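You operate a simulated robot arm through the tools that you are given. There is no shell and no other tool. Be economical: measure what you need, move in short steps, check, and stop when the job is done.

You run a simulated robot arm. Do the job below in one go: nothing can be reset, and whatever is moved stays where it is left.

Task
Brush the dust off the white filter, rack it and wipe the mat.
Fine: drying rack; soft brush for the filter, screen cloth for the mat, each put back.

Only the result counts: the job must be done as asked and must still hold three seconds after the hand-in. Knocking over, shifting, dropping, spilling or breaking anything else fails it.

Robot
A 7-joint arm with a two-finger parallel gripper, fixed in place. Base frame: the origin is at the foot of the arm, x ahead of it, y to its left, z up; the work surface is at about z = 0.75. Lengths are in m, angles in degrees, forces in N, time in s.
With the tool pointing down near the work surface it reaches from about 0.22 to 0.74 m from the base axis. Its first joint turns from -166.0 to 166.0 degrees. Payload 1.57 kg.
The TCP is the grasp point between the finger pads, 0.03 m short of the fingertips. In the tool frame z runs along the fingers and y along their closing line. Largest opening 0.11 m; finger width 0.024, thickness 0.012; the body of the gripper, 0.048 by 0.112 m, starts 0.078 m behind the TCP.
Orientation is that of the tool frame in the base frame, as a unit quaternion [x, y, z, w]. With the fingers straight down and closing along the base's y, the tool's x points along the base's -x, its y along +y and its z along -z.

Tools
- The arm moves only by the tool arm_command. Its argument "series" is a list of rows, each a list of 7 numbers: the turn, a rotation vector about the base's x, y, z in degrees, then the shift along the base's x, y, z in cm, then the closure, from 0 (fully open) to 1 (shut). In form: [[ax, ay, az, dx, dy, dz, grip], ...]. A call has 1 to 10 rows; each row is the pose to reach, as a shift and turn from the pose commanded when the call began. A row lasts 0.2 s, in which the tool goes at most 0.05 m and 8.6 degrees; a call with a longer step from one row to the next is refused whole, and so is a gripper value outside its range. Where a pose cannot be reached the arm comes as near as it can. A force on the tool above 40 N (or 10 N above the force at the start of the call, whichever is more), or a blocked arm, ends the call early, and 0.2 s more pass. Each finger travels about 0.045 m/s and halts on what it meets, pressing with about 43 N; the grip force reading is that of the motor and also rises with nothing between the fingers. The clock runs only during rows and for 0.2 s after the last one: add rows that repeat a pose to give the fingers time. The reply holds the time, the measured pose of the TCP, the force on the tool along the base axes, the opening and the grip force, in the units named above and with some noise, and new pictures: "views" is both (left out), scene, wrist or none.
- Cameras (640 x 400 px; columns grow to the right, rows downward): "scene" is fixed at [0.0502, 0.65, 1.533]; the picture's right is [-0.48, -0.88, 0.00], its down [-0.79, 0.43, -0.44] and it looks along [0.38, -0.21, -0.90] (base axes); focal length 214 px, centre (320, 200). "wrist" rides on the gripper at [-0.036, 0, -0.08] in the tool frame; the picture's right is [0.00, -1.00, 0.00], its down [0.97, 0.00, -0.24] and it looks along [0.24, 0.00, 0.97] (tool axes); focal length 218 px, centre (320, 200).
- raise_lower(by): slides the trunk up (or, below 0, down) by that many m; the arm rides with it, the base frame stays. It gives what a move gives, with no picture.
- point_at(camera, pixels): for up to 12 pixels [column, row] of the newest picture of that camera ("zoom" is the newest enlarged one), the place [x, y, z] in the base frame of the surface seen there, good to about 0.002 m. The clock stands still meanwhile.
- zoom(camera, box): a new picture of the part [left, top, right, bottom] of that camera's present view, enlarged. The clock stands still meanwhile.
- finish_job(): hands the job in; it is judged then, once.

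Keep the steps short. Do not move on a guess: measure, check each grasp and each placing, and mend mistakes. In all there are 80 turns and 120 pictures (those below and enlarged ones count). Leave the gripper open and the arm clear of the work at the hand-in unless told otherwise, and finish with a single line.

The tools are called after "Call:" as a command line: name --pt "numbers of a row" for each row, then --argument value for the rest, lists and objects as JSON in quotes. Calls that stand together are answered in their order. arm_command: Moves the arm, as the interface text tells. Its arguments: {"type":"object","properties":{"series":{"type":"array"},"views":{"type":"string","enum":["both","scene","wrist","none"]}},"required":["series"]} The other tools are called the same way: raise_lower (by) slides the trunk up or down; point_at (camera, pixels) gives the place of the surface under pixels of a picture; zoom (camera, box) takes an enlarged picture of a part of a camera's view; finish_job () hands the job in.

At the start:

```text
t: 0.0
eef_pos: [0.4078, 0.3023, 1.1323]
tool_rot: [0.0, 1.0, -0.001, 0.0]
ft_force: [-0.2, 0.0, -0.1]
opening: 0.11
gripper_force: 0.1
trunk travel left (down, up): [-0.475, 0.115]
```

scene: 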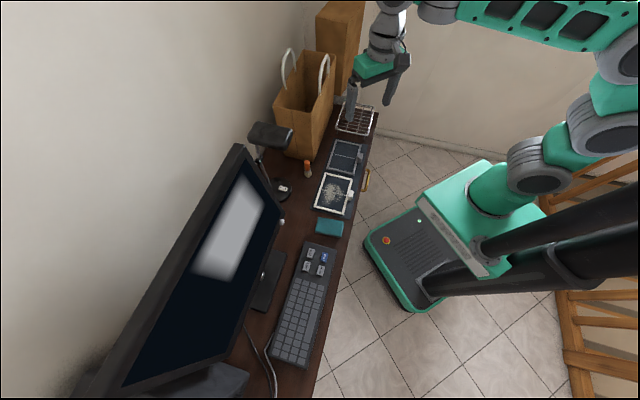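
wrist: 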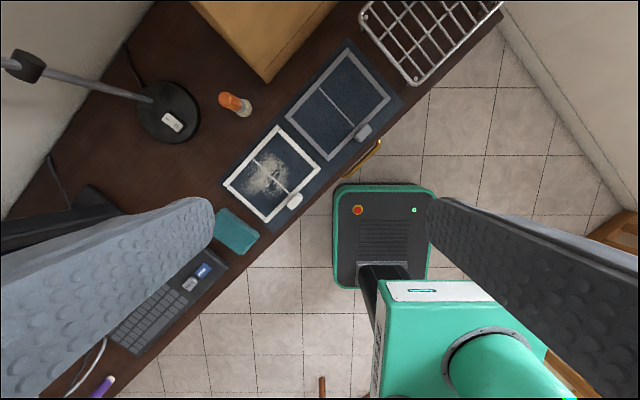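

I see a white-framed filter with dust near scene (335,193), a grey filter, a wire rack, a teal cloth and an orange-topped brush. I'll enlarge both views to identify them.

Call:
zoom --camera "scene" --box '[240, 90, 400, 250]'

Call:
zoom --camera "wrist" --box '[200, 0, 520, 260]'

Call:
point_at --camera "wrist" --pixels '[[276, 126], [320, 157], [268, 222], [224, 185], [295, 200], [228, 100], [247, 107], [237, 230], [215, 228], [237, 210], [258, 235], [235, 253]]'

Call:
point_at --camera "wrist" --pixels '[[348, 40], [400, 98], [290, 232], [362, 130], [362, 5], [415, 80], [500, 10], [430, 40], [270, 175], [340, 95], [108, 380], [260, 40]]'

```text
2.50 times, centred on (320, 170) of scene
```

zoom: 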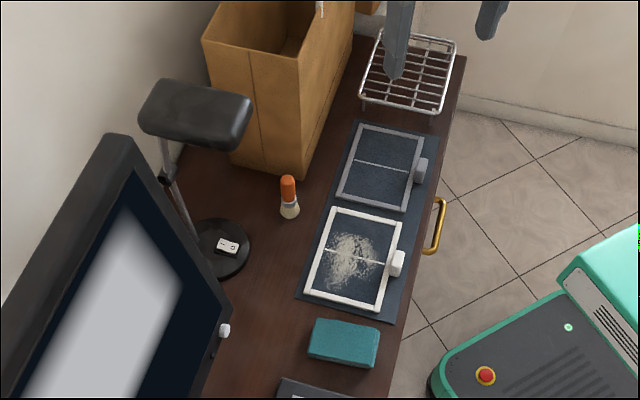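

```text
1.54 times, centred on (360, 130) of wrist
```

zoom: 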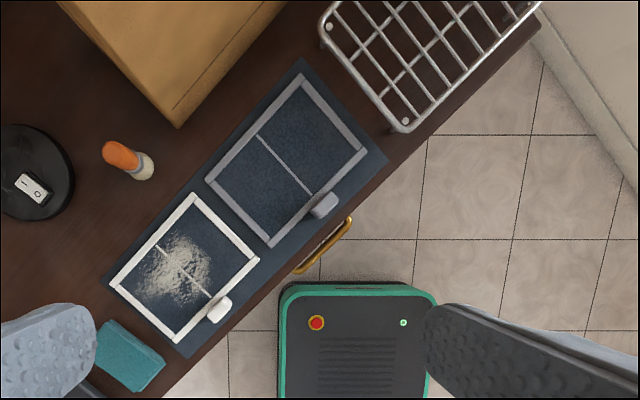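

```text
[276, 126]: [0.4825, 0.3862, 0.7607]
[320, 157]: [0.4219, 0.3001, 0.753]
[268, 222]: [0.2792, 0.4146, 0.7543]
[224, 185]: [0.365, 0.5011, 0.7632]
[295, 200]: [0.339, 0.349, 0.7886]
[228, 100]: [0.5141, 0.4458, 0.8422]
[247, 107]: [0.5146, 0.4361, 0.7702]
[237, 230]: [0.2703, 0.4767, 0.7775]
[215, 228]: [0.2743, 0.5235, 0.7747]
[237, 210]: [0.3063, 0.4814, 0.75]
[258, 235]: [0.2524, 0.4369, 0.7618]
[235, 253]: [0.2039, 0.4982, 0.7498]
```

```text
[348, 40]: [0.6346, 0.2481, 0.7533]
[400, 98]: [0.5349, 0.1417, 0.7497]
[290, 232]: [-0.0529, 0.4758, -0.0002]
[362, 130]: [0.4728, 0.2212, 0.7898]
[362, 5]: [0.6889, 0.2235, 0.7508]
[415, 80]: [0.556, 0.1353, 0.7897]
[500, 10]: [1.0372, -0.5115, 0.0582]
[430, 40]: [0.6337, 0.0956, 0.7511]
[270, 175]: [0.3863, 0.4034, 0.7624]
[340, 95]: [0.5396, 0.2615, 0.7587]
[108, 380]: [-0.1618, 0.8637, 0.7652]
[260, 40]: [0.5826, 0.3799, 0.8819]
```

Measuring the items at finer scale in the enlarged wrist view.

Call:
point_at --camera "zoom" --pixels '[[192, 197], [256, 261], [177, 338], [114, 282], [218, 308], [210, 318], [225, 298], [120, 155], [145, 168], [130, 345], [300, 62], [385, 160]]'

Call:
point_at --camera "zoom" --pixels '[[325, 38], [404, 129], [540, 5], [402, 115], [465, 63], [430, 65], [190, 355], [102, 280], [304, 80], [364, 150], [270, 243], [211, 180]]'

Call:
zoom --camera "scene" --box '[310, 80, 400, 140]'

Call:
zoom --camera "scene" --box '[240, 140, 380, 300]'

```text
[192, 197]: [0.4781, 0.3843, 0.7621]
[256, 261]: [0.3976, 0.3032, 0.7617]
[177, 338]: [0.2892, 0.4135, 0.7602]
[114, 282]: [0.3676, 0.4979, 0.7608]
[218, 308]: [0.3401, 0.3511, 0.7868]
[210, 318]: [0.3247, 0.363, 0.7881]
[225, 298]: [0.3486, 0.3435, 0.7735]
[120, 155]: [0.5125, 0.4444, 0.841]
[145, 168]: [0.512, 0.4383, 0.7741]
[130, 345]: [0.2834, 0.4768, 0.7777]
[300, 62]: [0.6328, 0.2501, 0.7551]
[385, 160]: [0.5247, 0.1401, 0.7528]
```

```text
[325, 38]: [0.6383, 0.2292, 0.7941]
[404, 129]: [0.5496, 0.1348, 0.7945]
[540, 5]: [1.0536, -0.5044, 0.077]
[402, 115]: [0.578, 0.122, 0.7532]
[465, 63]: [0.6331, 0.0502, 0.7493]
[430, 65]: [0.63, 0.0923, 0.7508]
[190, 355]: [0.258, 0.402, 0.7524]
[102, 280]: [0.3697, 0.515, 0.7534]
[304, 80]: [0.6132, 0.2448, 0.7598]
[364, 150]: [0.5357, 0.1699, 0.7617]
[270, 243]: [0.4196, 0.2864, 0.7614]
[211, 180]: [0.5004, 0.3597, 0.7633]
```

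```text
6.67 times, centred on (355, 110) of scene
```

zoom: 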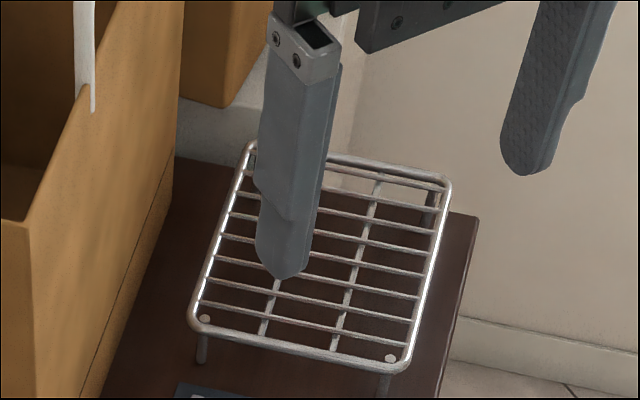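

```text
2.50 times, centred on (310, 220) of scene
```

zoom: 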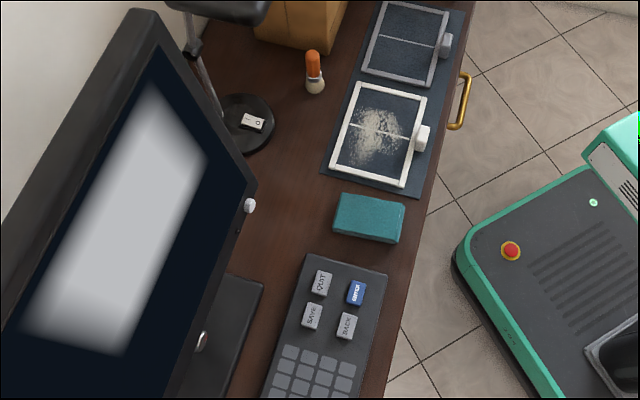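

The table runs at 45° in the base frame: edge direction s=(1,-1)/√2, depth t=(1,1)/√2. The filter spans about s -0.09 to 0.07 and t 0.49 to 0.617. The rack top is at z 0.794, and the brush stands at (0.512, 0.44). Next I lower the trunk a bit, turn the fingers to close along t, and take a closer look.

Call:
raise_lower --by -0.12

Call:
arm_command --pt "0 0 -7.5 -1 1 0 0" --pt "0 0 -15 -2 2 0 0" --pt "0 0 -22.5 -3 3 0 0" --pt "0 0 -30 -4 4 0 0" --pt "0 0 -37.5 -5 5 0 0" --pt "0 0 -45 -6 6 0 0" --pt "0 0 -45 -6 6 0 0"

```text
t: 1.5
eef_pos: [0.4077, 0.3024, 1.0123]
tool_rot: [0.0, 1.0, 0.0, 0.0]
ft_force: [-0.1, 0.0, 0.0]
opening: 0.11
gripper_force: 0.0
trunk travel left (down, up): [-0.355, 0.235]
```

```text
t: 3.1
eef_pos: [0.3471, 0.3639, 1.0128]
tool_rot: [0.383, 0.924, 0.0, 0.0]
ft_force: [0.0, -0.7, 0.2]
opening: 0.1099
gripper_force: 0.1
trunk travel left (down, up): [-0.355, 0.235]
```

scene: 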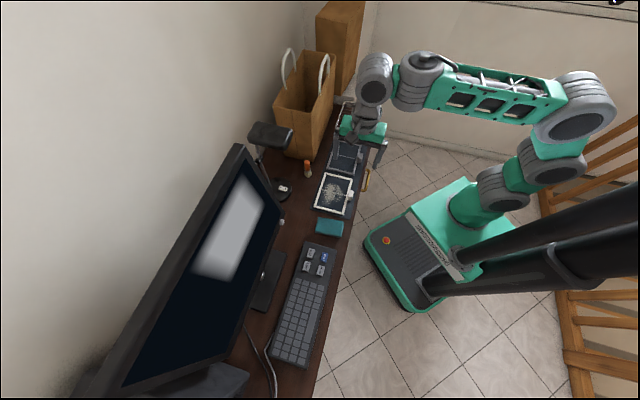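
wrist: 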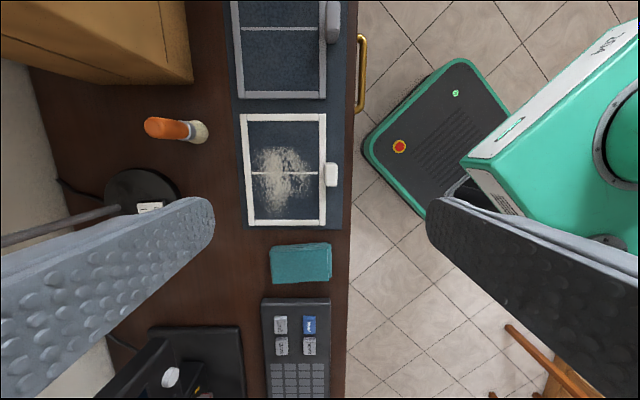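

The view is now square to the table. I'll enlarge it and measure the brush, cloth, filter handle and bag corner.

Call:
zoom --camera "wrist" --box '[120, 80, 376, 290]'

Call:
point_at --camera "wrist" --pixels '[[149, 127], [170, 129], [188, 131], [192, 138], [200, 132], [272, 247], [330, 244], [271, 280], [330, 278], [326, 165], [337, 165], [331, 186]]'

Call:
point_at --camera "wrist" --pixels '[[192, 80], [331, 164], [336, 185], [262, 150], [300, 150], [262, 300], [322, 118], [246, 222], [348, 200], [284, 174], [130, 180], [316, 200]]'

```text
1.90 times, centred on (248, 185) of wrist
```

zoom: 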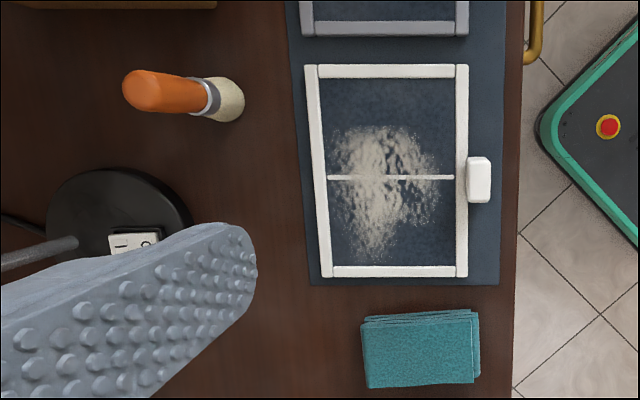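

```text
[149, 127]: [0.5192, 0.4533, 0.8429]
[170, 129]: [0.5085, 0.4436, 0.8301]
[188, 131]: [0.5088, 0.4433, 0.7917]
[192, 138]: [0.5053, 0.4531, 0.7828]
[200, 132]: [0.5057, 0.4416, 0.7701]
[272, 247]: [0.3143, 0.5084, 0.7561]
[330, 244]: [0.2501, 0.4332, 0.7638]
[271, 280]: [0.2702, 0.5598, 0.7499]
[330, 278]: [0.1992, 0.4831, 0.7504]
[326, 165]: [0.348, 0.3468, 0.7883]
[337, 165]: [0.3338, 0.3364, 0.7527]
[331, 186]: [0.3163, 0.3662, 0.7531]
```

```text
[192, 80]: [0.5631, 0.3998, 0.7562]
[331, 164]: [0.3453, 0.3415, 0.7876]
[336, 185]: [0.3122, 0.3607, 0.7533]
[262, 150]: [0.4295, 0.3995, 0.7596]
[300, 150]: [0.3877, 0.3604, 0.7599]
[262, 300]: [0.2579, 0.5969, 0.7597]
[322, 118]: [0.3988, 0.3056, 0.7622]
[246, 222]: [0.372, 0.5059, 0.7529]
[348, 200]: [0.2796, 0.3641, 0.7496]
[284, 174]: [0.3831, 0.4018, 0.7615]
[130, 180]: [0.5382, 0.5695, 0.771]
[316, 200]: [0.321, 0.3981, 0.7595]
```

Finer points on the handle, brush and cloth from the enlarged picture.

Call:
point_at --camera "zoom" --pixels '[[470, 165], [485, 165], [472, 196], [486, 196], [478, 180], [128, 90], [140, 75], [140, 105], [160, 76], [160, 106], [225, 85], [225, 118]]'

Call:
point_at --camera "zoom" --pixels '[[368, 325], [368, 380], [470, 375], [468, 318], [420, 350], [365, 315], [477, 312], [145, 90], [240, 98], [310, 70], [312, 272], [462, 70]]'

```text
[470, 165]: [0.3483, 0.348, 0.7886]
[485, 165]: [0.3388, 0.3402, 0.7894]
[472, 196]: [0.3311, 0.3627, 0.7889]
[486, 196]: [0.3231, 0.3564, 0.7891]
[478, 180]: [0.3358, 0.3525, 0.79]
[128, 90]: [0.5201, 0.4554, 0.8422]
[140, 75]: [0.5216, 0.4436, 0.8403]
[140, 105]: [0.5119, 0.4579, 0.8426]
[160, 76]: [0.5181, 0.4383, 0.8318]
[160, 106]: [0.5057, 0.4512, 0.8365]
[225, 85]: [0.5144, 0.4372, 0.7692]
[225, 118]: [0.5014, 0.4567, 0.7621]
```

```text
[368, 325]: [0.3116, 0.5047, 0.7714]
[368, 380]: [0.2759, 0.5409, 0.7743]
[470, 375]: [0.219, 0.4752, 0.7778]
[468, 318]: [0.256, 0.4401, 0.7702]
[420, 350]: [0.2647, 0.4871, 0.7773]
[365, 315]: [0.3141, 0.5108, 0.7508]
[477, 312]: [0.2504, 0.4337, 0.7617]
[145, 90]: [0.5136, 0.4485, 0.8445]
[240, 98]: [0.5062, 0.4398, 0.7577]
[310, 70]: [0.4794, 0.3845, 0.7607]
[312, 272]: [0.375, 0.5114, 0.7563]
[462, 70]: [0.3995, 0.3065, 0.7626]
```

The brush axis is at about (0.515, 0.449), radius 0.01, top z 0.845. I move above it at z≈0.93 and check.

Call:
arm_command --pt "0 0 0 3.4 1.7 -1 0" --pt "0 0 0 6.8 3.4 -2 0" --pt "0 0 0 10.1 5.1 -4 0" --pt "0 0 0 13.5 6.8 -6 0" --pt "0 0 0 16.8 8.55 -8 0" --pt "0 0 0 16.8 8.55 -8 0.3"

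```text
t: 4.2
eef_pos: [0.4873, 0.4351, 0.9522]
tool_rot: [0.371, 0.929, -0.002, -0.001]
ft_force: [-10.2, -14.4, -3.1]
opening: 0.1101
gripper_force: 0.1
trunk travel left (down, up): [-0.355, 0.235]
stopped in row 5: the force on the tool passed its limit (the readings are from after the stop); the commanded pose is now the measured one
```

scene: 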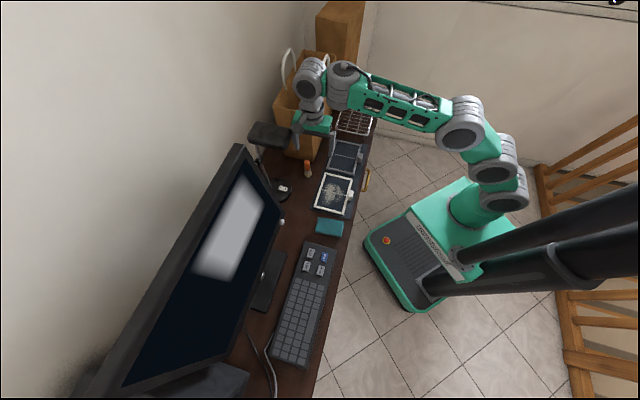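
wrist: 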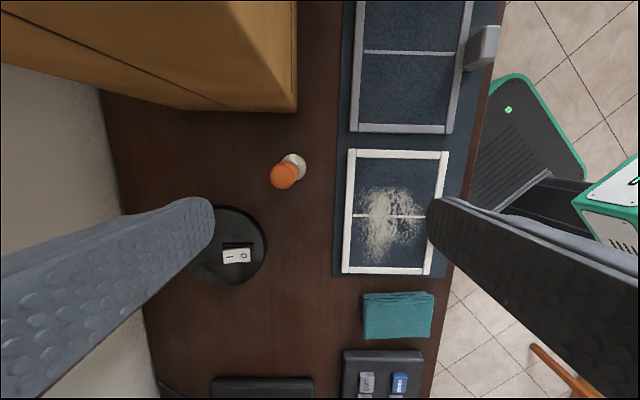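

Something stopped the tool, pushing back along -t. I look closer before moving.

Call:
zoom --camera "scene" --box '[230, 40, 390, 200]'

Call:
point_at --camera "scene" --pixels '[[291, 130], [275, 130], [255, 128], [266, 142], [290, 140], [296, 112], [295, 145], [290, 55], [325, 60], [275, 90], [300, 105], [285, 100]]'

```text
2.50 times, centred on (310, 120) of scene
```

zoom: 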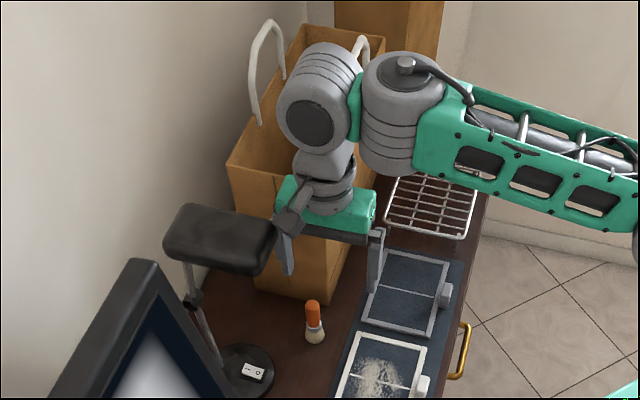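

```text
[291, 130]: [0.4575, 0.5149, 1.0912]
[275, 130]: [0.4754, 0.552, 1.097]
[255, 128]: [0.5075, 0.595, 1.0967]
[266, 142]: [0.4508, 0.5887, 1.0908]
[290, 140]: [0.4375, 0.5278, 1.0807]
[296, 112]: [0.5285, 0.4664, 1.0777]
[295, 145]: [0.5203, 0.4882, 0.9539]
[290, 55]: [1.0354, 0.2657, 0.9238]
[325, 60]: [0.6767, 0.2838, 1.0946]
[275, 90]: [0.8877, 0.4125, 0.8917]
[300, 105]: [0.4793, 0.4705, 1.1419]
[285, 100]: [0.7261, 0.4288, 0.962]
```

Call:
point_at --camera "zoom" --pixels '[[290, 215], [280, 228], [272, 235], [278, 210], [286, 260], [305, 185], [265, 255], [285, 190], [240, 262], [262, 222], [190, 208], [330, 240]]'

Call:
zoom --camera "scene" --box '[260, 95, 340, 145]'

```text
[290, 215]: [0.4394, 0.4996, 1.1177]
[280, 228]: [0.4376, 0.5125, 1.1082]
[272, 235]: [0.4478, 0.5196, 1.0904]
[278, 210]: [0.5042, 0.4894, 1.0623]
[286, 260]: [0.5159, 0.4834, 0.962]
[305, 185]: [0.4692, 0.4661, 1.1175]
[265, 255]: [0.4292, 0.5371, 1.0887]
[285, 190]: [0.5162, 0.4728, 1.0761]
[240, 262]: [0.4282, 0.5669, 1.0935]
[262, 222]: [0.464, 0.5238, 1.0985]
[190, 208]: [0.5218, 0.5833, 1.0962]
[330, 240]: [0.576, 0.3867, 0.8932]
```

```text
8.00 times, centred on (300, 120) of scene
```

zoom: 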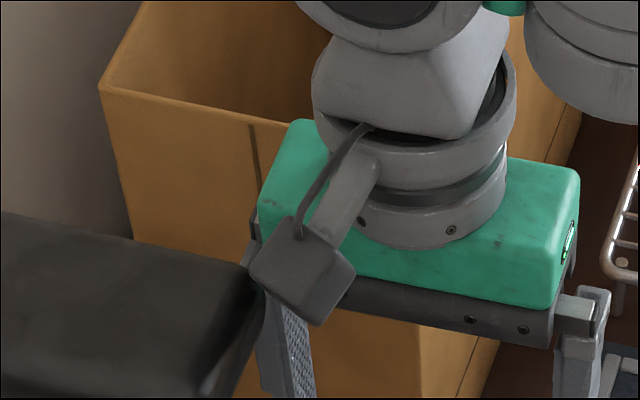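

A sensor box on the gripper's tool +x side, about 0.08 m off axis at (0.439, 0.50, 1.11), touched the lamp head's corner. I back off along -t and turn back to the original orientation. That puts the box on the robot side, clear of both lamp and bag.

Call:
arm_command --pt "0 0 0 -2 -2 0 0" --pt "0 0 0 -4 -4 0 0" --pt "0 0 8.4 -4 -4 0 0" --pt "0 0 16.8 -4 -4 0 0" --pt "0 0 25.2 -4 -4 0 0" --pt "0 0 33.6 -4 -4 0 0" --pt "0 0 42 -4 -4 0 0" --pt "0 0 43.6 -4 -4 0 0"

Call:
zoom --camera "scene" --box '[230, 90, 350, 210]'

```text
t: 6.0
eef_pos: [0.4462, 0.3959, 0.951]
tool_rot: [-0.001, 1.0, -0.003, 0.0]
ft_force: [-0.3, 0.1, -0.1]
opening: 0.1103
gripper_force: 0.0
trunk travel left (down, up): [-0.355, 0.235]
```

scene: 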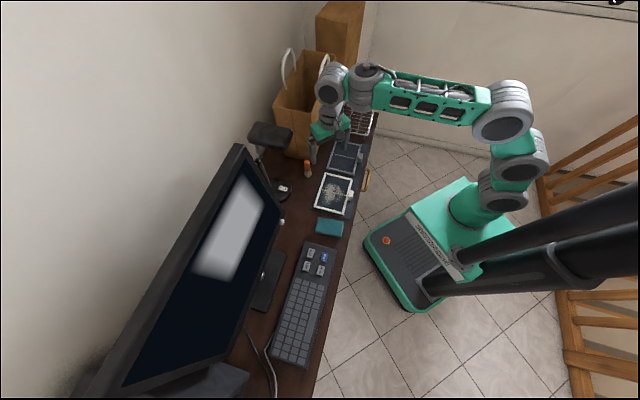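
wrist: 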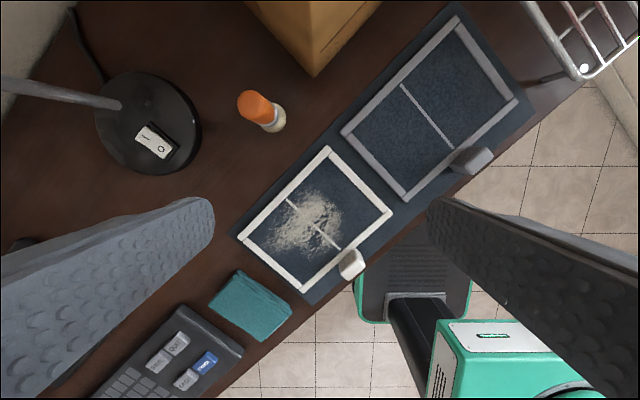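

```text
3.33 times, centred on (290, 150) of scene
```

zoom: 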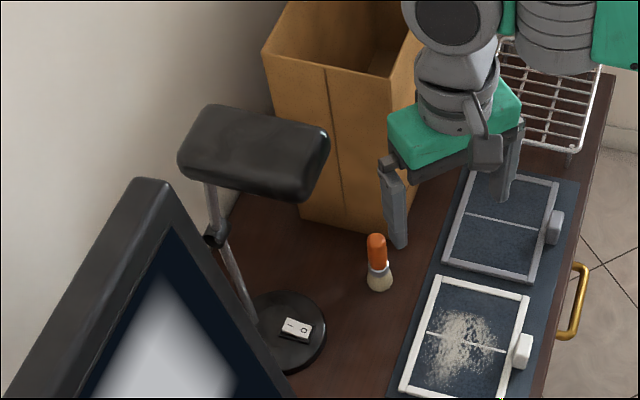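

The lamp stands as before. Now I move over the brush with the fingers partly closed (opening about 0.06), staying above it.

Call:
arm_command --pt "0 0 0 2.3 1.8 0 0.2" --pt "0 0 0 4.6 3.6 -1 0.4" --pt "0 0 0 6.8 5.3 -2 0.45" --pt "0 0 0 6.8 5.3 -3 0.45" --pt "0 0 0 6.8 5.3 -3 0.45"

Call:
point_at --camera "wrist" --pixels '[[320, 175], [320, 200]]'

```text
t: 7.2
eef_pos: [0.5151, 0.45, 0.9212]
tool_rot: [0.001, 1.0, -0.001, 0.0]
ft_force: [-0.2, -0.2, -0.8]
opening: 0.0604
gripper_force: 0.0
trunk travel left (down, up): [-0.355, 0.235]
```

scene: 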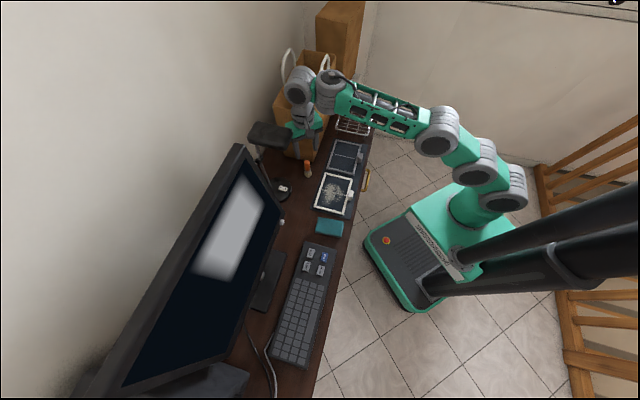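
wrist: 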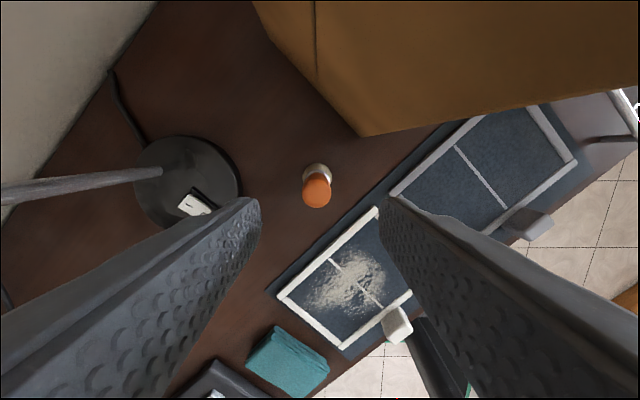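

```text
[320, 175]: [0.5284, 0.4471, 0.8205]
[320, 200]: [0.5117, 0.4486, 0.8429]
```

Call:
zoom --camera "wrist" --box '[280, 150, 360, 220]'

Call:
point_at --camera "wrist" --pixels '[[317, 190], [304, 188], [330, 186], [317, 206], [317, 180], [308, 200], [326, 200], [317, 168], [305, 170], [330, 168]]'

```text
5.71 times, centred on (320, 185) of wrist
```

zoom: 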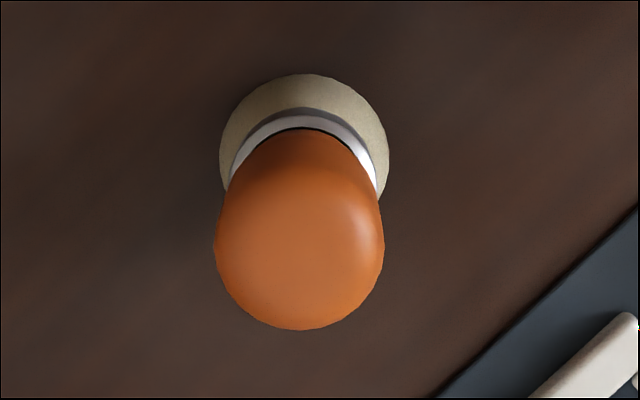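

```text
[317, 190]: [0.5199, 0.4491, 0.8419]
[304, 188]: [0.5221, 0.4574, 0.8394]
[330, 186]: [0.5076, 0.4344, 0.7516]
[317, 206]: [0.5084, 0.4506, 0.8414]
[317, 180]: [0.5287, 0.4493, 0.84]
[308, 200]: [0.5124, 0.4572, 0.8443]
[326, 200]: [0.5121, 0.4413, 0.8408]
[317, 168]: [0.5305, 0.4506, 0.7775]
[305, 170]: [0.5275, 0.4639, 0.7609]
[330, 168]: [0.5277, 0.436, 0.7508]
```

The brush handle is centred at about (0.518, 0.450), so I shift +0.3 cm in x, descend to z≈0.827 and close.

Call:
arm_command --pt "0 0 0 0.3 0 -3 0.45" --pt "0 0 0 0.3 0 -6 0.45" --pt "0 0 0 0.3 0 -8.2 0.45" --pt "0 0 0 0.3 0 -9.4 0.45" --pt "0 0 0 0.3 0 -9.4 0.45"

Call:
arm_command --pt "0 0 0 0 0 0 0.7" --pt "0 0 0 0 0 0 0.9" --pt "0 0 0 0 0 0 1" --pt "0 0 0 0 0 0 1"

```text
t: 8.4
eef_pos: [0.5193, 0.4515, 0.8273]
tool_rot: [0.001, 1.0, -0.003, 0.0]
ft_force: [0.0, -0.5, 0.4]
opening: 0.0607
gripper_force: 0.0
trunk travel left (down, up): [-0.355, 0.235]
```

scene: 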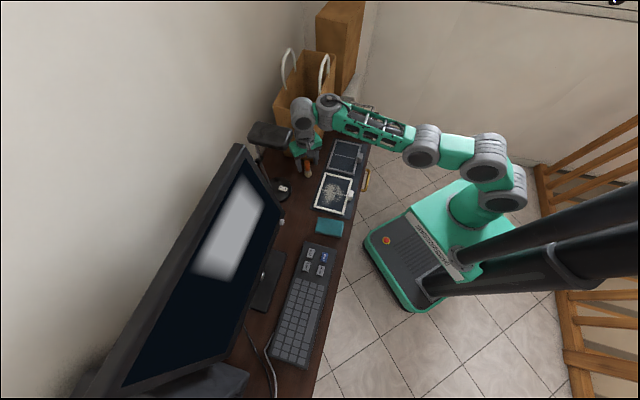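
wrist: 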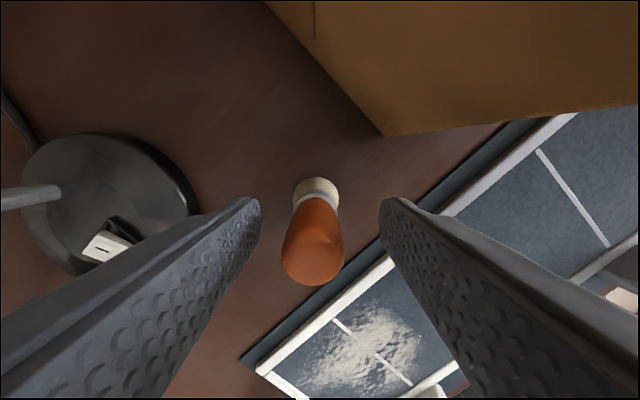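

```text
t: 9.4
eef_pos: [0.5193, 0.4496, 0.8294]
tool_rot: [0.0, 1.0, -0.002, 0.0]
ft_force: [0.6, 0.4, -1.4]
opening: 0.0225
gripper_force: 27.0
trunk travel left (down, up): [-0.355, 0.235]
```

scene: 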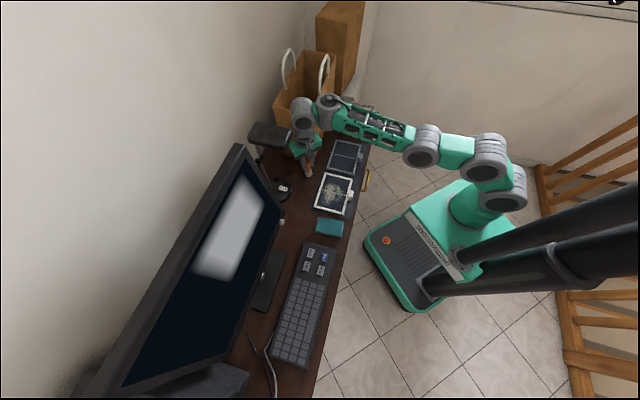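
wrist: 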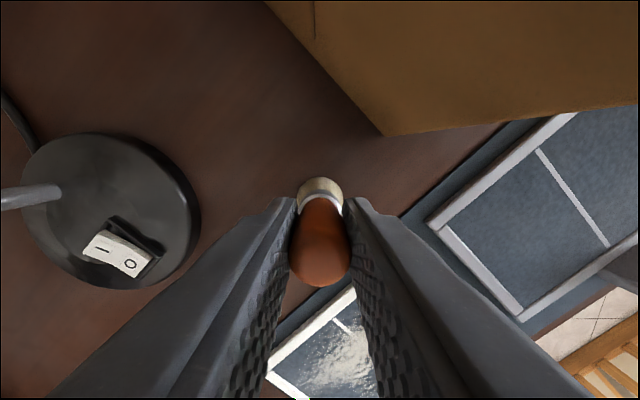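

The brush is held (opening 0.0225). I lift it and move above the near-bag end of the mesh: first lane t≈0.595, s≈0.045, so (0.4525, 0.389). I also measure the monitor's nearest edge.

Call:
arm_command --pt "0 0 0 0 0 2.5 1" --pt "0 0 0 0 0 5 1" --pt "0 0 0 -2.3 -2 5 1" --pt "0 0 0 -4.5 -4 5 1" --pt "0 0 0 -6.7 -6 5 1" --pt "0 0 0 -6.7 -6 5 1"

Call:
point_at --camera "scene" --pixels '[[240, 148], [262, 180], [281, 210], [250, 165], [288, 138]]'

Call:
zoom --camera "scene" --box '[280, 120, 390, 230]'

```text
t: 10.8
eef_pos: [0.4523, 0.3893, 0.8781]
tool_rot: [0.001, 1.0, -0.002, -0.001]
ft_force: [-0.1, 0.3, 0.2]
opening: 0.0223
gripper_force: 34.5
trunk travel left (down, up): [-0.355, 0.235]
```

scene: 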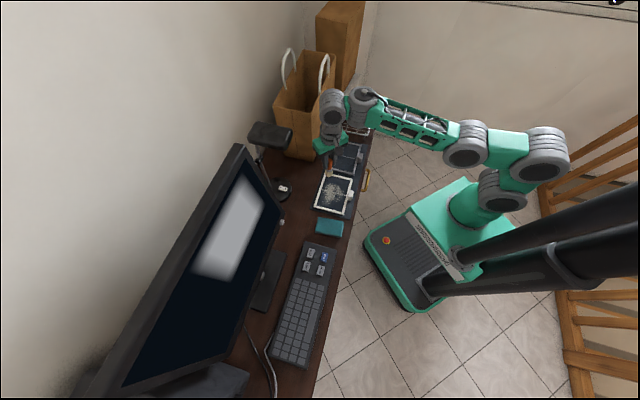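
wrist: 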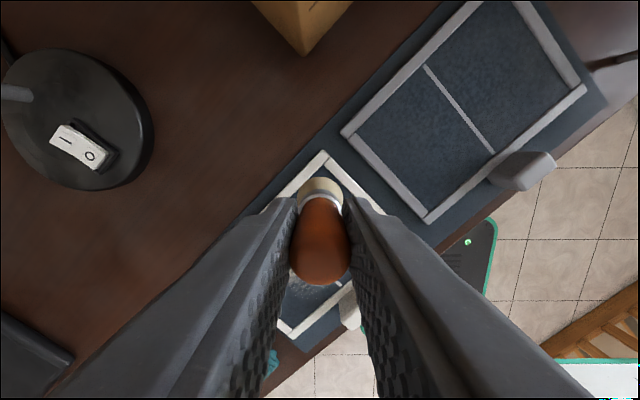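

```text
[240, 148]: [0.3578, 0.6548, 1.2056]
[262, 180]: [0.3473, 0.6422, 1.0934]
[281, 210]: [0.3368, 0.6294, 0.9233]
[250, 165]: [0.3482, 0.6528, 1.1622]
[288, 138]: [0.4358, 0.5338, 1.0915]
```

```text
3.64 times, centred on (335, 175) of scene
```

zoom: 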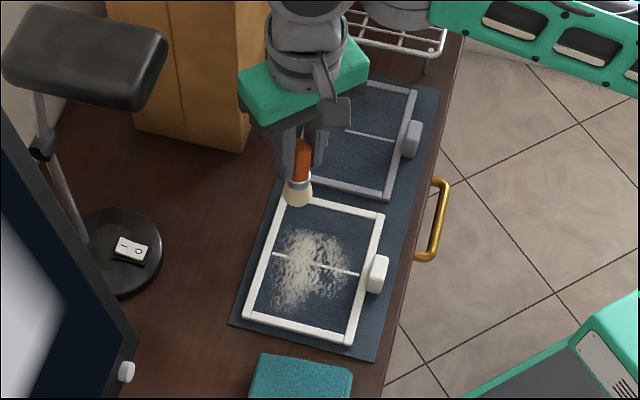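

Down to light contact (z≈0.838) and one lane toward -s, then lift and look at the dust.

Call:
arm_command --pt "0 0 0 -0.35 -0.35 -2 1" --pt "0 0 0 -0.35 -0.35 -3.9 1" --pt "0 0 0 -2 1.3 -3.9 1" --pt "0 0 0 -3.7 3 -3.9 1" --pt "0 0 0 -5.3 4.6 -3.9 1" --pt "0 0 0 -6.9 6.2 -3.9 1" --pt "0 0 0 -8.2 7.5 -3.9 1" --pt "0 0 0 -8.2 7.5 -1 1" --views "none"

Call:
zoom --camera "scene" --box '[280, 120, 390, 230]'

```text
t: 12.6
eef_pos: [0.3692, 0.4639, 0.8667]
tool_rot: [0.001, 1.0, -0.003, -0.002]
ft_force: [0.3, 0.6, -0.6]
opening: 0.0223
gripper_force: 34.6
out of reach, approached as far as the arm can: row 1
trunk travel left (down, up): [-0.355, 0.235]
```

```text
3.64 times, centred on (335, 175) of scene
```

zoom: 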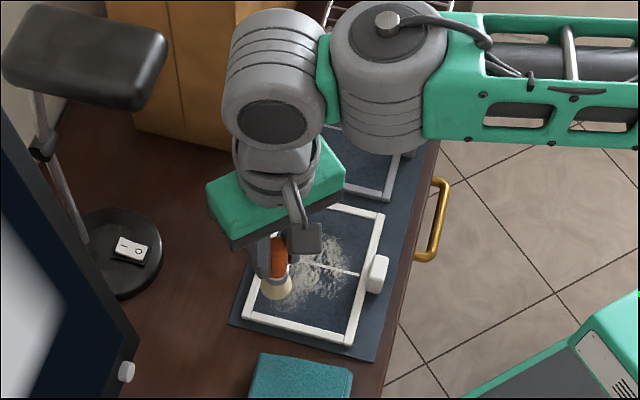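

That lane is cleared. Next lane at t≈0.567, same direction.

Call:
arm_command --pt "0 0 0 2.1 -3.2 0 1" --pt "0 0 0 4.2 -6.4 0 1" --pt "0 0 0 6.27 -9.53 0 1" --pt "0 0 0 6.27 -9.53 -2.9 1" --pt "0 0 0 4.67 -7.93 -2.9 1" --pt "0 0 0 3.07 -6.33 -2.9 1" --pt "0 0 0 1.47 -4.73 -2.9 1" --pt "0 0 0 -0.1 -3.2 -2.9 1" --pt "0 0 0 -1.63 -1.63 -2.9 1" --pt "0 0 0 -1.63 -1.63 0 1" --views "none"

Call:
arm_command --pt "0 0 0 2.1 -3.2 0 1" --pt "0 0 0 4.2 -6.4 0 1" --pt "0 0 0 6.27 -9.53 0 1" --pt "0 0 0 6.27 -9.53 -2.9 1" --pt "0 0 0 4.67 -7.93 -2.9 1" --pt "0 0 0 3.07 -6.33 -2.9 1" --pt "0 0 0 1.47 -4.73 -2.9 1" --pt "0 0 0 -0.1 -3.2 -2.9 1" --pt "0 0 0 -1.63 -1.63 -2.9 1" --pt "0 0 0 -1.63 -1.63 0 1" --views "none"

Call:
zoom --camera "scene" --box '[280, 120, 390, 230]'

```text
t: 14.8
eef_pos: [0.3525, 0.4476, 0.8661]
tool_rot: [0.001, 1.0, -0.004, -0.001]
ft_force: [-0.5, 0.3, -0.1]
opening: 0.0222
gripper_force: 35.0
trunk travel left (down, up): [-0.355, 0.235]
```

```text
t: 17.0
eef_pos: [0.3358, 0.4337, 0.8649]
tool_rot: [0.0, 1.0, -0.003, 0.0]
ft_force: [0.0, -0.5, -0.5]
opening: 0.0221
gripper_force: 35.1
trunk travel left (down, up): [-0.355, 0.235]
```

```text
3.64 times, centred on (335, 175) of scene
```

zoom: 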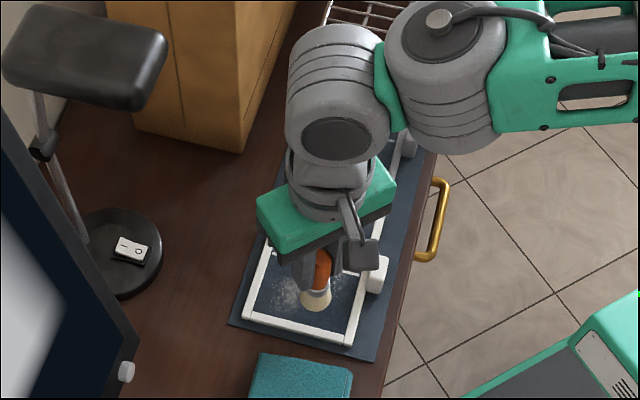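

Most is gone. One more lane at t≈0.52, then I move aside and inspect.

Call:
arm_command --pt "0 0 0 2.1 -3.2 0 1" --pt "0 0 0 4.2 -6.4 0 1" --pt "0 0 0 6.27 -9.53 0 1" --pt "0 0 0 6.27 -9.53 -2.8 1" --pt "0 0 0 4.67 -7.93 -2.8 1" --pt "0 0 0 3.07 -6.33 -2.8 1" --pt "0 0 0 1.47 -4.73 -2.8 1" --pt "0 0 0 -0.1 -3.2 -2.8 1" --pt "0 0 0 -1.63 -1.63 -2.8 1" --pt "0 0 0 -1.63 -1.63 0 1" --views "none"

Call:
arm_command --pt "0 0 0 3 -3 1 1" --pt "0 0 0 6 -6 2 1" --pt "0 0 0 9 -9 3 1" --pt "0 0 0 12 -12 3 1" --pt "0 0 0 12 -12 3 1"

Call:
zoom --camera "scene" --box '[290, 150, 380, 230]'

```text
t: 19.2
eef_pos: [0.3197, 0.4152, 0.867]
tool_rot: [0.001, 1.0, -0.003, 0.0]
ft_force: [-0.1, -0.1, -1.0]
opening: 0.0222
gripper_force: 34.9
trunk travel left (down, up): [-0.355, 0.235]
```

```text
t: 20.4
eef_pos: [0.4396, 0.2951, 0.8973]
tool_rot: [0.001, 1.0, -0.002, 0.0]
ft_force: [0.4, 0.1, -0.3]
opening: 0.022
gripper_force: 34.9
trunk travel left (down, up): [-0.355, 0.235]
```

scene: 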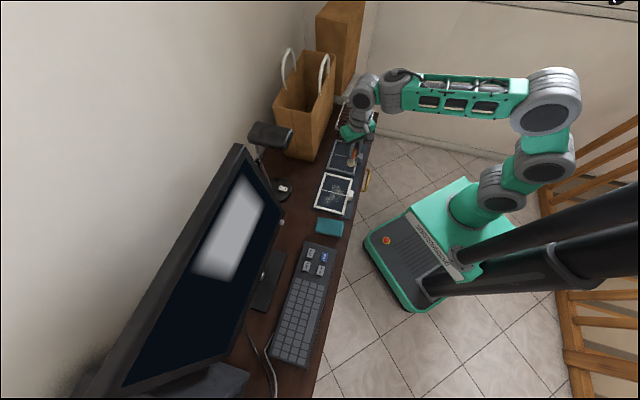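
wrist: 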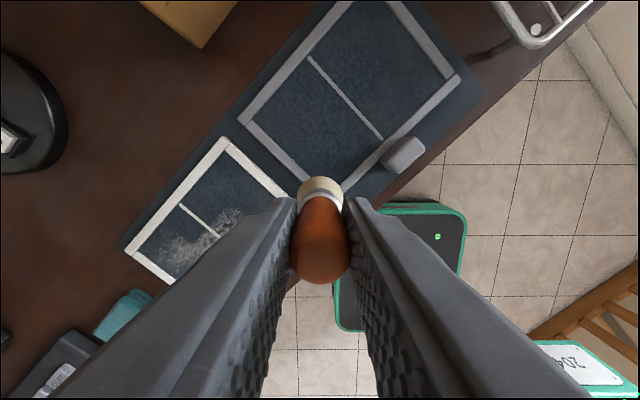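

```text
5.00 times, centred on (335, 190) of scene
```

zoom: 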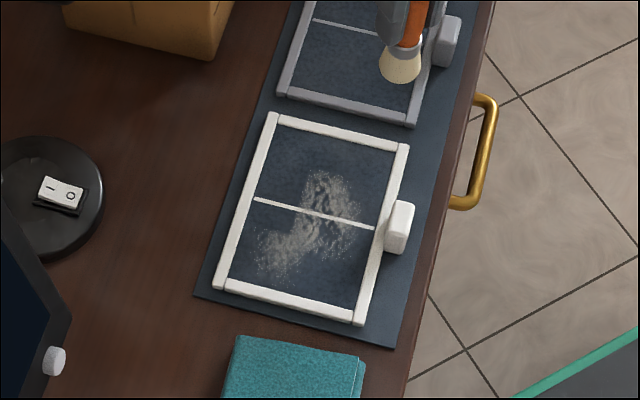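

Some dust remains. I measure where it lies.

Call:
point_at --camera "zoom" --pixels '[[320, 172], [350, 185], [335, 210], [355, 240], [300, 235], [270, 262], [275, 230], [310, 270], [281, 118], [401, 150], [355, 316], [223, 284]]'

```text
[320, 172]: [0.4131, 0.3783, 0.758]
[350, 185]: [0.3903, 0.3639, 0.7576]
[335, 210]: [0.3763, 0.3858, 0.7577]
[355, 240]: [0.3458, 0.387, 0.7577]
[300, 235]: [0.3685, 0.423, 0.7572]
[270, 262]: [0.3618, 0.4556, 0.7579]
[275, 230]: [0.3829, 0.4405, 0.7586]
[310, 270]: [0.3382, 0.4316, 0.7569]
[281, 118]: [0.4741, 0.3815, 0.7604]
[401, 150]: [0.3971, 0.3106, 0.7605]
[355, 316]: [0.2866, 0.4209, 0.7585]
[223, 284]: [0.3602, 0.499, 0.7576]
```

The mesh lies at z≈0.7577, and my strokes ran about 2 mm above it. I repeat the lanes 4 mm lower (TCP z≈0.834), starting at t≈0.515.

Call:
arm_command --pt "0 0 0 -2.5 2.2 -1 1" --pt "0 0 0 -5.07 4.43 -3.3 1" --pt "0 0 0 -5.07 4.43 -6.3 1" --pt "0 0 0 -6.5 5.85 -6.3 1" --pt "0 0 0 -7.9 7.25 -6.3 1" --pt "0 0 0 -9.3 8.65 -6.3 1" --pt "0 0 0 -10.7 10.1 -6.3 1" --pt "0 0 0 -12.14 11.5 -6.3 1" --pt "0 0 0 -12.14 11.5 -6.3 1" --views "none"

```text
t: 22.4
eef_pos: [0.3194, 0.4083, 0.8362]
tool_rot: [0.001, 1.0, 0.0, -0.001]
ft_force: [5.3, -5.0, 31.9]
opening: 0.0219
gripper_force: 35.0
trunk travel left (down, up): [-0.355, 0.235]
```

The force is now 32 N, so that is pressing firmly. I lift and look before continuing.

Call:
arm_command --pt "0 0 0 0 0 1.5 1" --pt "0 0 0 -3 3 3.5 1" --pt "0 0 0 -6 6 5 1" --pt "0 0 0 -8 8 5 1" --pt "0 0 0 -8 8 5 1" --views "none"

Call:
zoom --camera "scene" --box '[290, 150, 380, 230]'

```text
t: 23.6
eef_pos: [0.2407, 0.4903, 0.8839]
tool_rot: [0.001, 1.0, -0.003, 0.0]
ft_force: [-0.3, -0.1, -0.5]
opening: 0.0223
gripper_force: 34.9
trunk travel left (down, up): [-0.355, 0.235]
```

```text
5.00 times, centred on (335, 190) of scene
```

zoom: 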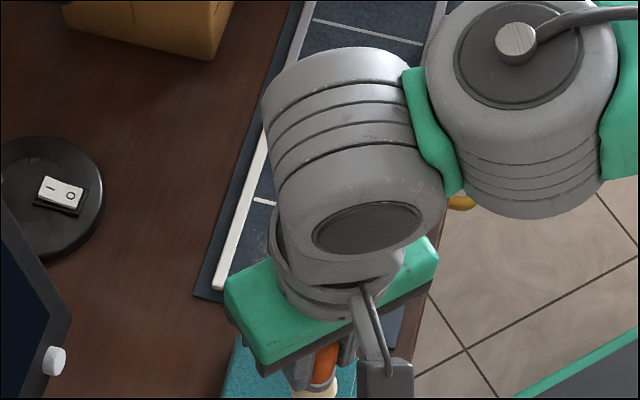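

The arm blocks the view. I swing to the +s side at height to look, ready for the next lane.

Call:
arm_command --pt "0 0 0 3.5 -3 1 1" --pt "0 0 0 7 -6 1 1" --pt "0 0 0 10.5 -9 1 1" --pt "0 0 0 14 -12 1 1" --pt "0 0 0 17.5 -15 1 1" --pt "0 0 0 20.8 -18.3 1 1" --pt "0 0 0 20.8 -18.3 1 1" --views "none"

Call:
zoom --camera "scene" --box '[290, 150, 380, 230]'

```text
t: 25.2
eef_pos: [0.4488, 0.3067, 0.8949]
tool_rot: [0.001, 1.0, -0.002, 0.0]
ft_force: [-0.1, -0.2, 0.5]
opening: 0.0221
gripper_force: 34.7
trunk travel left (down, up): [-0.355, 0.235]
```

```text
5.00 times, centred on (335, 190) of scene
```

zoom: 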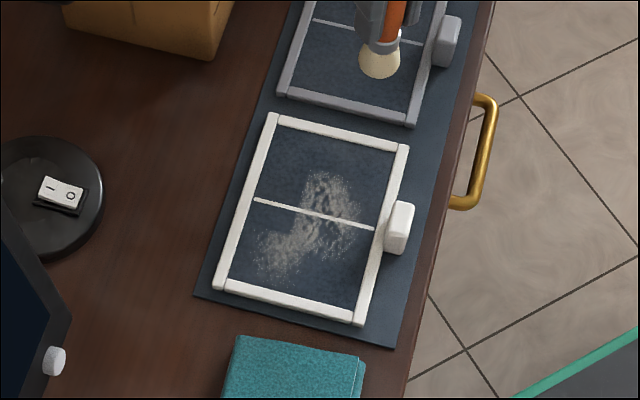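

The lowest-t lane cleared, and dust remains at t≈0.525–0.58. Next lane at t≈0.535, TCP z≈0.8363, with a quick return stroke to the +s side to watch.

Call:
arm_command --pt "0 0 0 -2.3 2.35 -2 1" --pt "0 0 0 -4.57 4.69 -3.8 1" --pt "0 0 0 -4.57 4.69 -5.8 1" --pt "0 0 0 -6 6.1 -5.8 1" --pt "0 0 0 -7.4 7.5 -5.8 1" --pt "0 0 0 -8.8 8.9 -5.8 1" --pt "0 0 0 -10.2 10.3 -5.8 1" --pt "0 0 0 -11.65 11.76 -5.8 1" --views "none"

Call:
arm_command --pt "0 0 0 0 0 2.5 1" --pt "0 0 0 3.3 -3.3 4 1" --pt "0 0 0 6.6 -6.6 5.8 1" --pt "0 0 0 9.9 -9.9 5.8 1" --pt "0 0 0 12.71 -10.7 5.8 1" --pt "0 0 0 12.71 -10.7 5.8 1" --views "none"

Call:
zoom --camera "scene" --box '[290, 150, 380, 230]'

```text
t: 27.0
eef_pos: [0.3296, 0.4245, 0.8369]
tool_rot: [0.001, 1.0, -0.003, 0.0]
ft_force: [-0.3, 0.7, -0.6]
opening: 0.022
gripper_force: 34.2
trunk travel left (down, up): [-0.355, 0.235]
```

```text
t: 28.4
eef_pos: [0.459, 0.3184, 0.893]
tool_rot: [0.001, 1.0, -0.002, 0.0]
ft_force: [0.3, -0.3, -0.8]
opening: 0.022
gripper_force: 35.1
trunk travel left (down, up): [-0.355, 0.235]
```

```text
5.00 times, centred on (335, 190) of scene
```

zoom: 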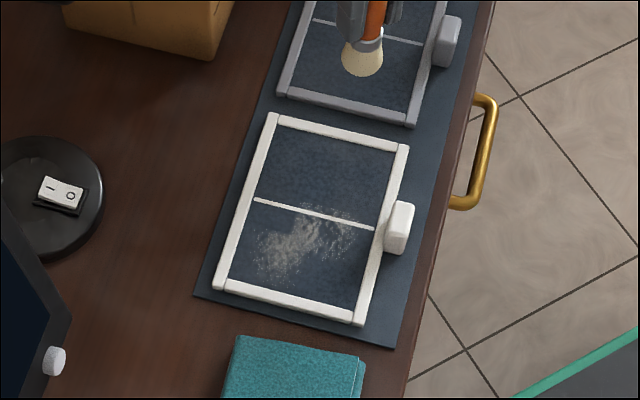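

The +s half is clean, but past the centre bar the bristles lost contact. I brush the -s half at z≈0.8348: down t≈0.535 and back along t≈0.555.

Call:
arm_command --pt "0 0 0 -3 2.2 -2 1" --pt "0 0 0 -6 4.4 -4 1" --pt "0 0 0 -8.1 6.0 -5.95 1" --pt "0 0 0 -9.7 7.6 -5.95 1" --pt "0 0 0 -11.3 9.2 -5.95 1" --pt "0 0 0 -12.9 10.8 -5.95 1" --pt "0 0 0 -11.5 12.2 -5.95 1" --pt "0 0 0 -10 10.7 -5.95 1" --pt "0 0 0 -8.4 9.1 -5.95 1" --pt "0 0 0 -6.7 7.4 -5.95 1" --views "none"

Call:
arm_command --pt "0 0 0 0 0 3 1" --pt "0 0 0 3 -3.5 5.9 1" --pt "0 0 0 6.7 -7.4 5.95 1" --pt "0 0 0 6.7 -7.4 5.95 1" --views "none"

Call:
zoom --camera "scene" --box '[290, 150, 380, 230]'

```text
t: 30.6
eef_pos: [0.39, 0.392, 0.8342]
tool_rot: [0.002, 1.0, -0.002, 0.001]
ft_force: [-2.4, 3.6, 19.5]
opening: 0.0223
gripper_force: 34.7
trunk travel left (down, up): [-0.355, 0.235]
```

```text
refused: row 2 steps farther than a row can; nothing moved
```

```text
5.00 times, centred on (335, 190) of scene
```

zoom: 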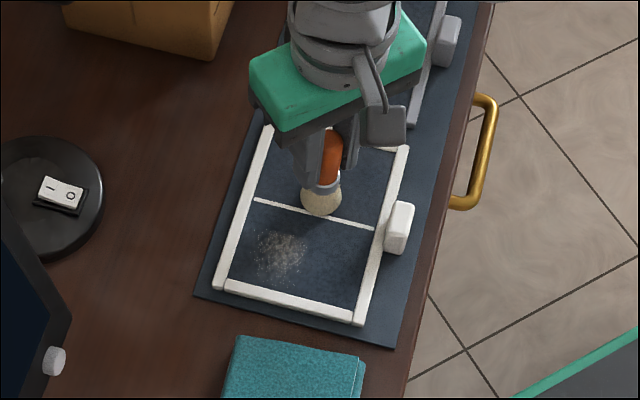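

Only a patch around t≈0.56–0.585, s≈-0.03 to -0.07 remains. I brush along t≈0.57 and back along t≈0.585, then lift clear.

Call:
arm_command --pt "0 0 0 1.2 1.2 0 1" --pt "0 0 0 -0.4 2.8 0 1" --pt "0 0 0 -2.0 4.4 0 1" --pt "0 0 0 -3.6 6.0 0 1" --pt "0 0 0 -2.7 6.9 0 1" --pt "0 0 0 -1.1 5.3 0 1" --pt "0 0 0 0.5 3.7 0 1" --pt "0 0 0 1.5 2.7 0 1" --pt "0 0 0 1.5 2.7 3 1" --views "none"

Call:
arm_command --pt "0 0 0 2 -2 3 1" --pt "0 0 0 4.5 -5 3 1" --pt "0 0 0 6.5 -8 3 1" --pt "0 0 0 6.5 -8 3 1" --views "none"

Call:
zoom --camera "scene" --box '[290, 150, 380, 230]'

```text
t: 32.6
eef_pos: [0.4056, 0.4164, 0.863]
tool_rot: [0.002, 1.0, -0.003, -0.002]
ft_force: [-0.3, 0.1, -0.8]
opening: 0.0221
gripper_force: 34.9
trunk travel left (down, up): [-0.355, 0.235]
```

```text
t: 33.6
eef_pos: [0.4715, 0.3363, 0.8948]
tool_rot: [0.001, 1.0, -0.004, -0.001]
ft_force: [0.5, -0.9, -0.3]
opening: 0.022
gripper_force: 34.6
trunk travel left (down, up): [-0.355, 0.235]
```

```text
5.00 times, centred on (335, 190) of scene
```

zoom: 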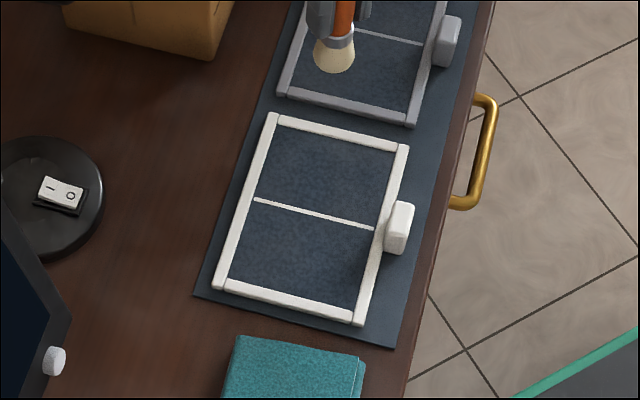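

The filter is clean. Now the brush goes back to its spot (0.519, 0.450), lowered to z≈0.829.

Call:
arm_command --pt "0 0 0 0.5 3.5 0 1" --pt "0 0 0 1.5 7 0 1" --pt "0 0 0 3.2 9.5 0 1" --pt "0 0 0 4.75 11.3 -1 1" --pt "0 0 0 4.75 11.3 -4 1" --pt "0 0 0 4.75 11.3 -5.8 1" --pt "0 0 0 4.75 11.3 -6.4 1" --pt "0 0 0 4.75 11.3 -6.4 1" --views "wrist"

Call:
zoom --camera "scene" --box '[270, 120, 360, 200]'

```text
t: 35.4
eef_pos: [0.5183, 0.4507, 0.8309]
tool_rot: [0.001, 1.0, -0.003, 0.0]
ft_force: [0.1, 0.5, -0.9]
opening: 0.0218
gripper_force: 35.0
trunk travel left (down, up): [-0.355, 0.235]
```

wrist: 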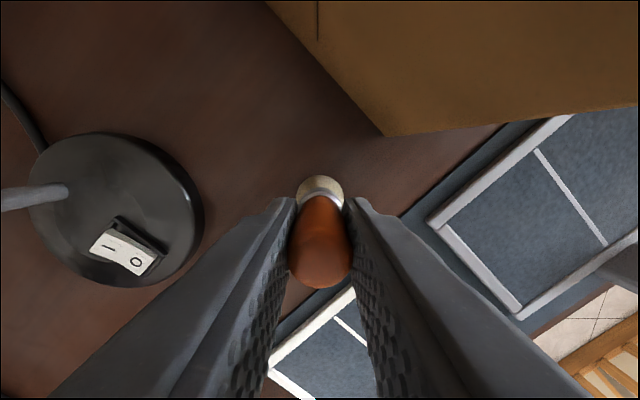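

```text
5.00 times, centred on (315, 160) of scene
```

zoom: 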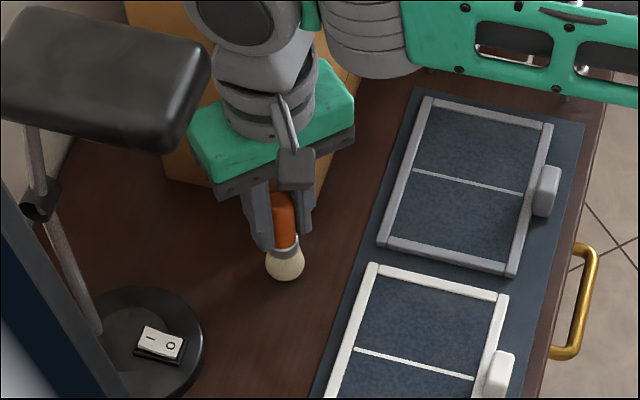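

Not touching yet, so I lower by a few millimetres and watch for contact.

Call:
arm_command --pt "0 0 0 0 0 -0.1 1" --pt "0 0 0 0 0 -0.2 1" --pt "0 0 0 0 0 -0.25 1" --pt "0 0 0 0 0 -0.25 1" --views "none"

```text
t: 36.4
eef_pos: [0.5184, 0.4526, 0.828]
tool_rot: [0.001, 1.0, -0.002, 0.0]
ft_force: [-0.5, -0.8, -0.1]
opening: 0.022
gripper_force: 35.0
trunk travel left (down, up): [-0.355, 0.235]
```

Call:
arm_command --pt "0 0 0 0 0 -0.1 1" --pt "0 0 0 0 0 -0.15 1" --pt "0 0 0 0 0 -0.15 1" --views "none"

```text
t: 37.2
eef_pos: [0.518, 0.4517, 0.8266]
tool_rot: [0.001, 1.0, -0.002, -0.001]
ft_force: [1.0, 0.3, -0.7]
opening: 0.0222
gripper_force: 35.1
trunk travel left (down, up): [-0.355, 0.235]
```

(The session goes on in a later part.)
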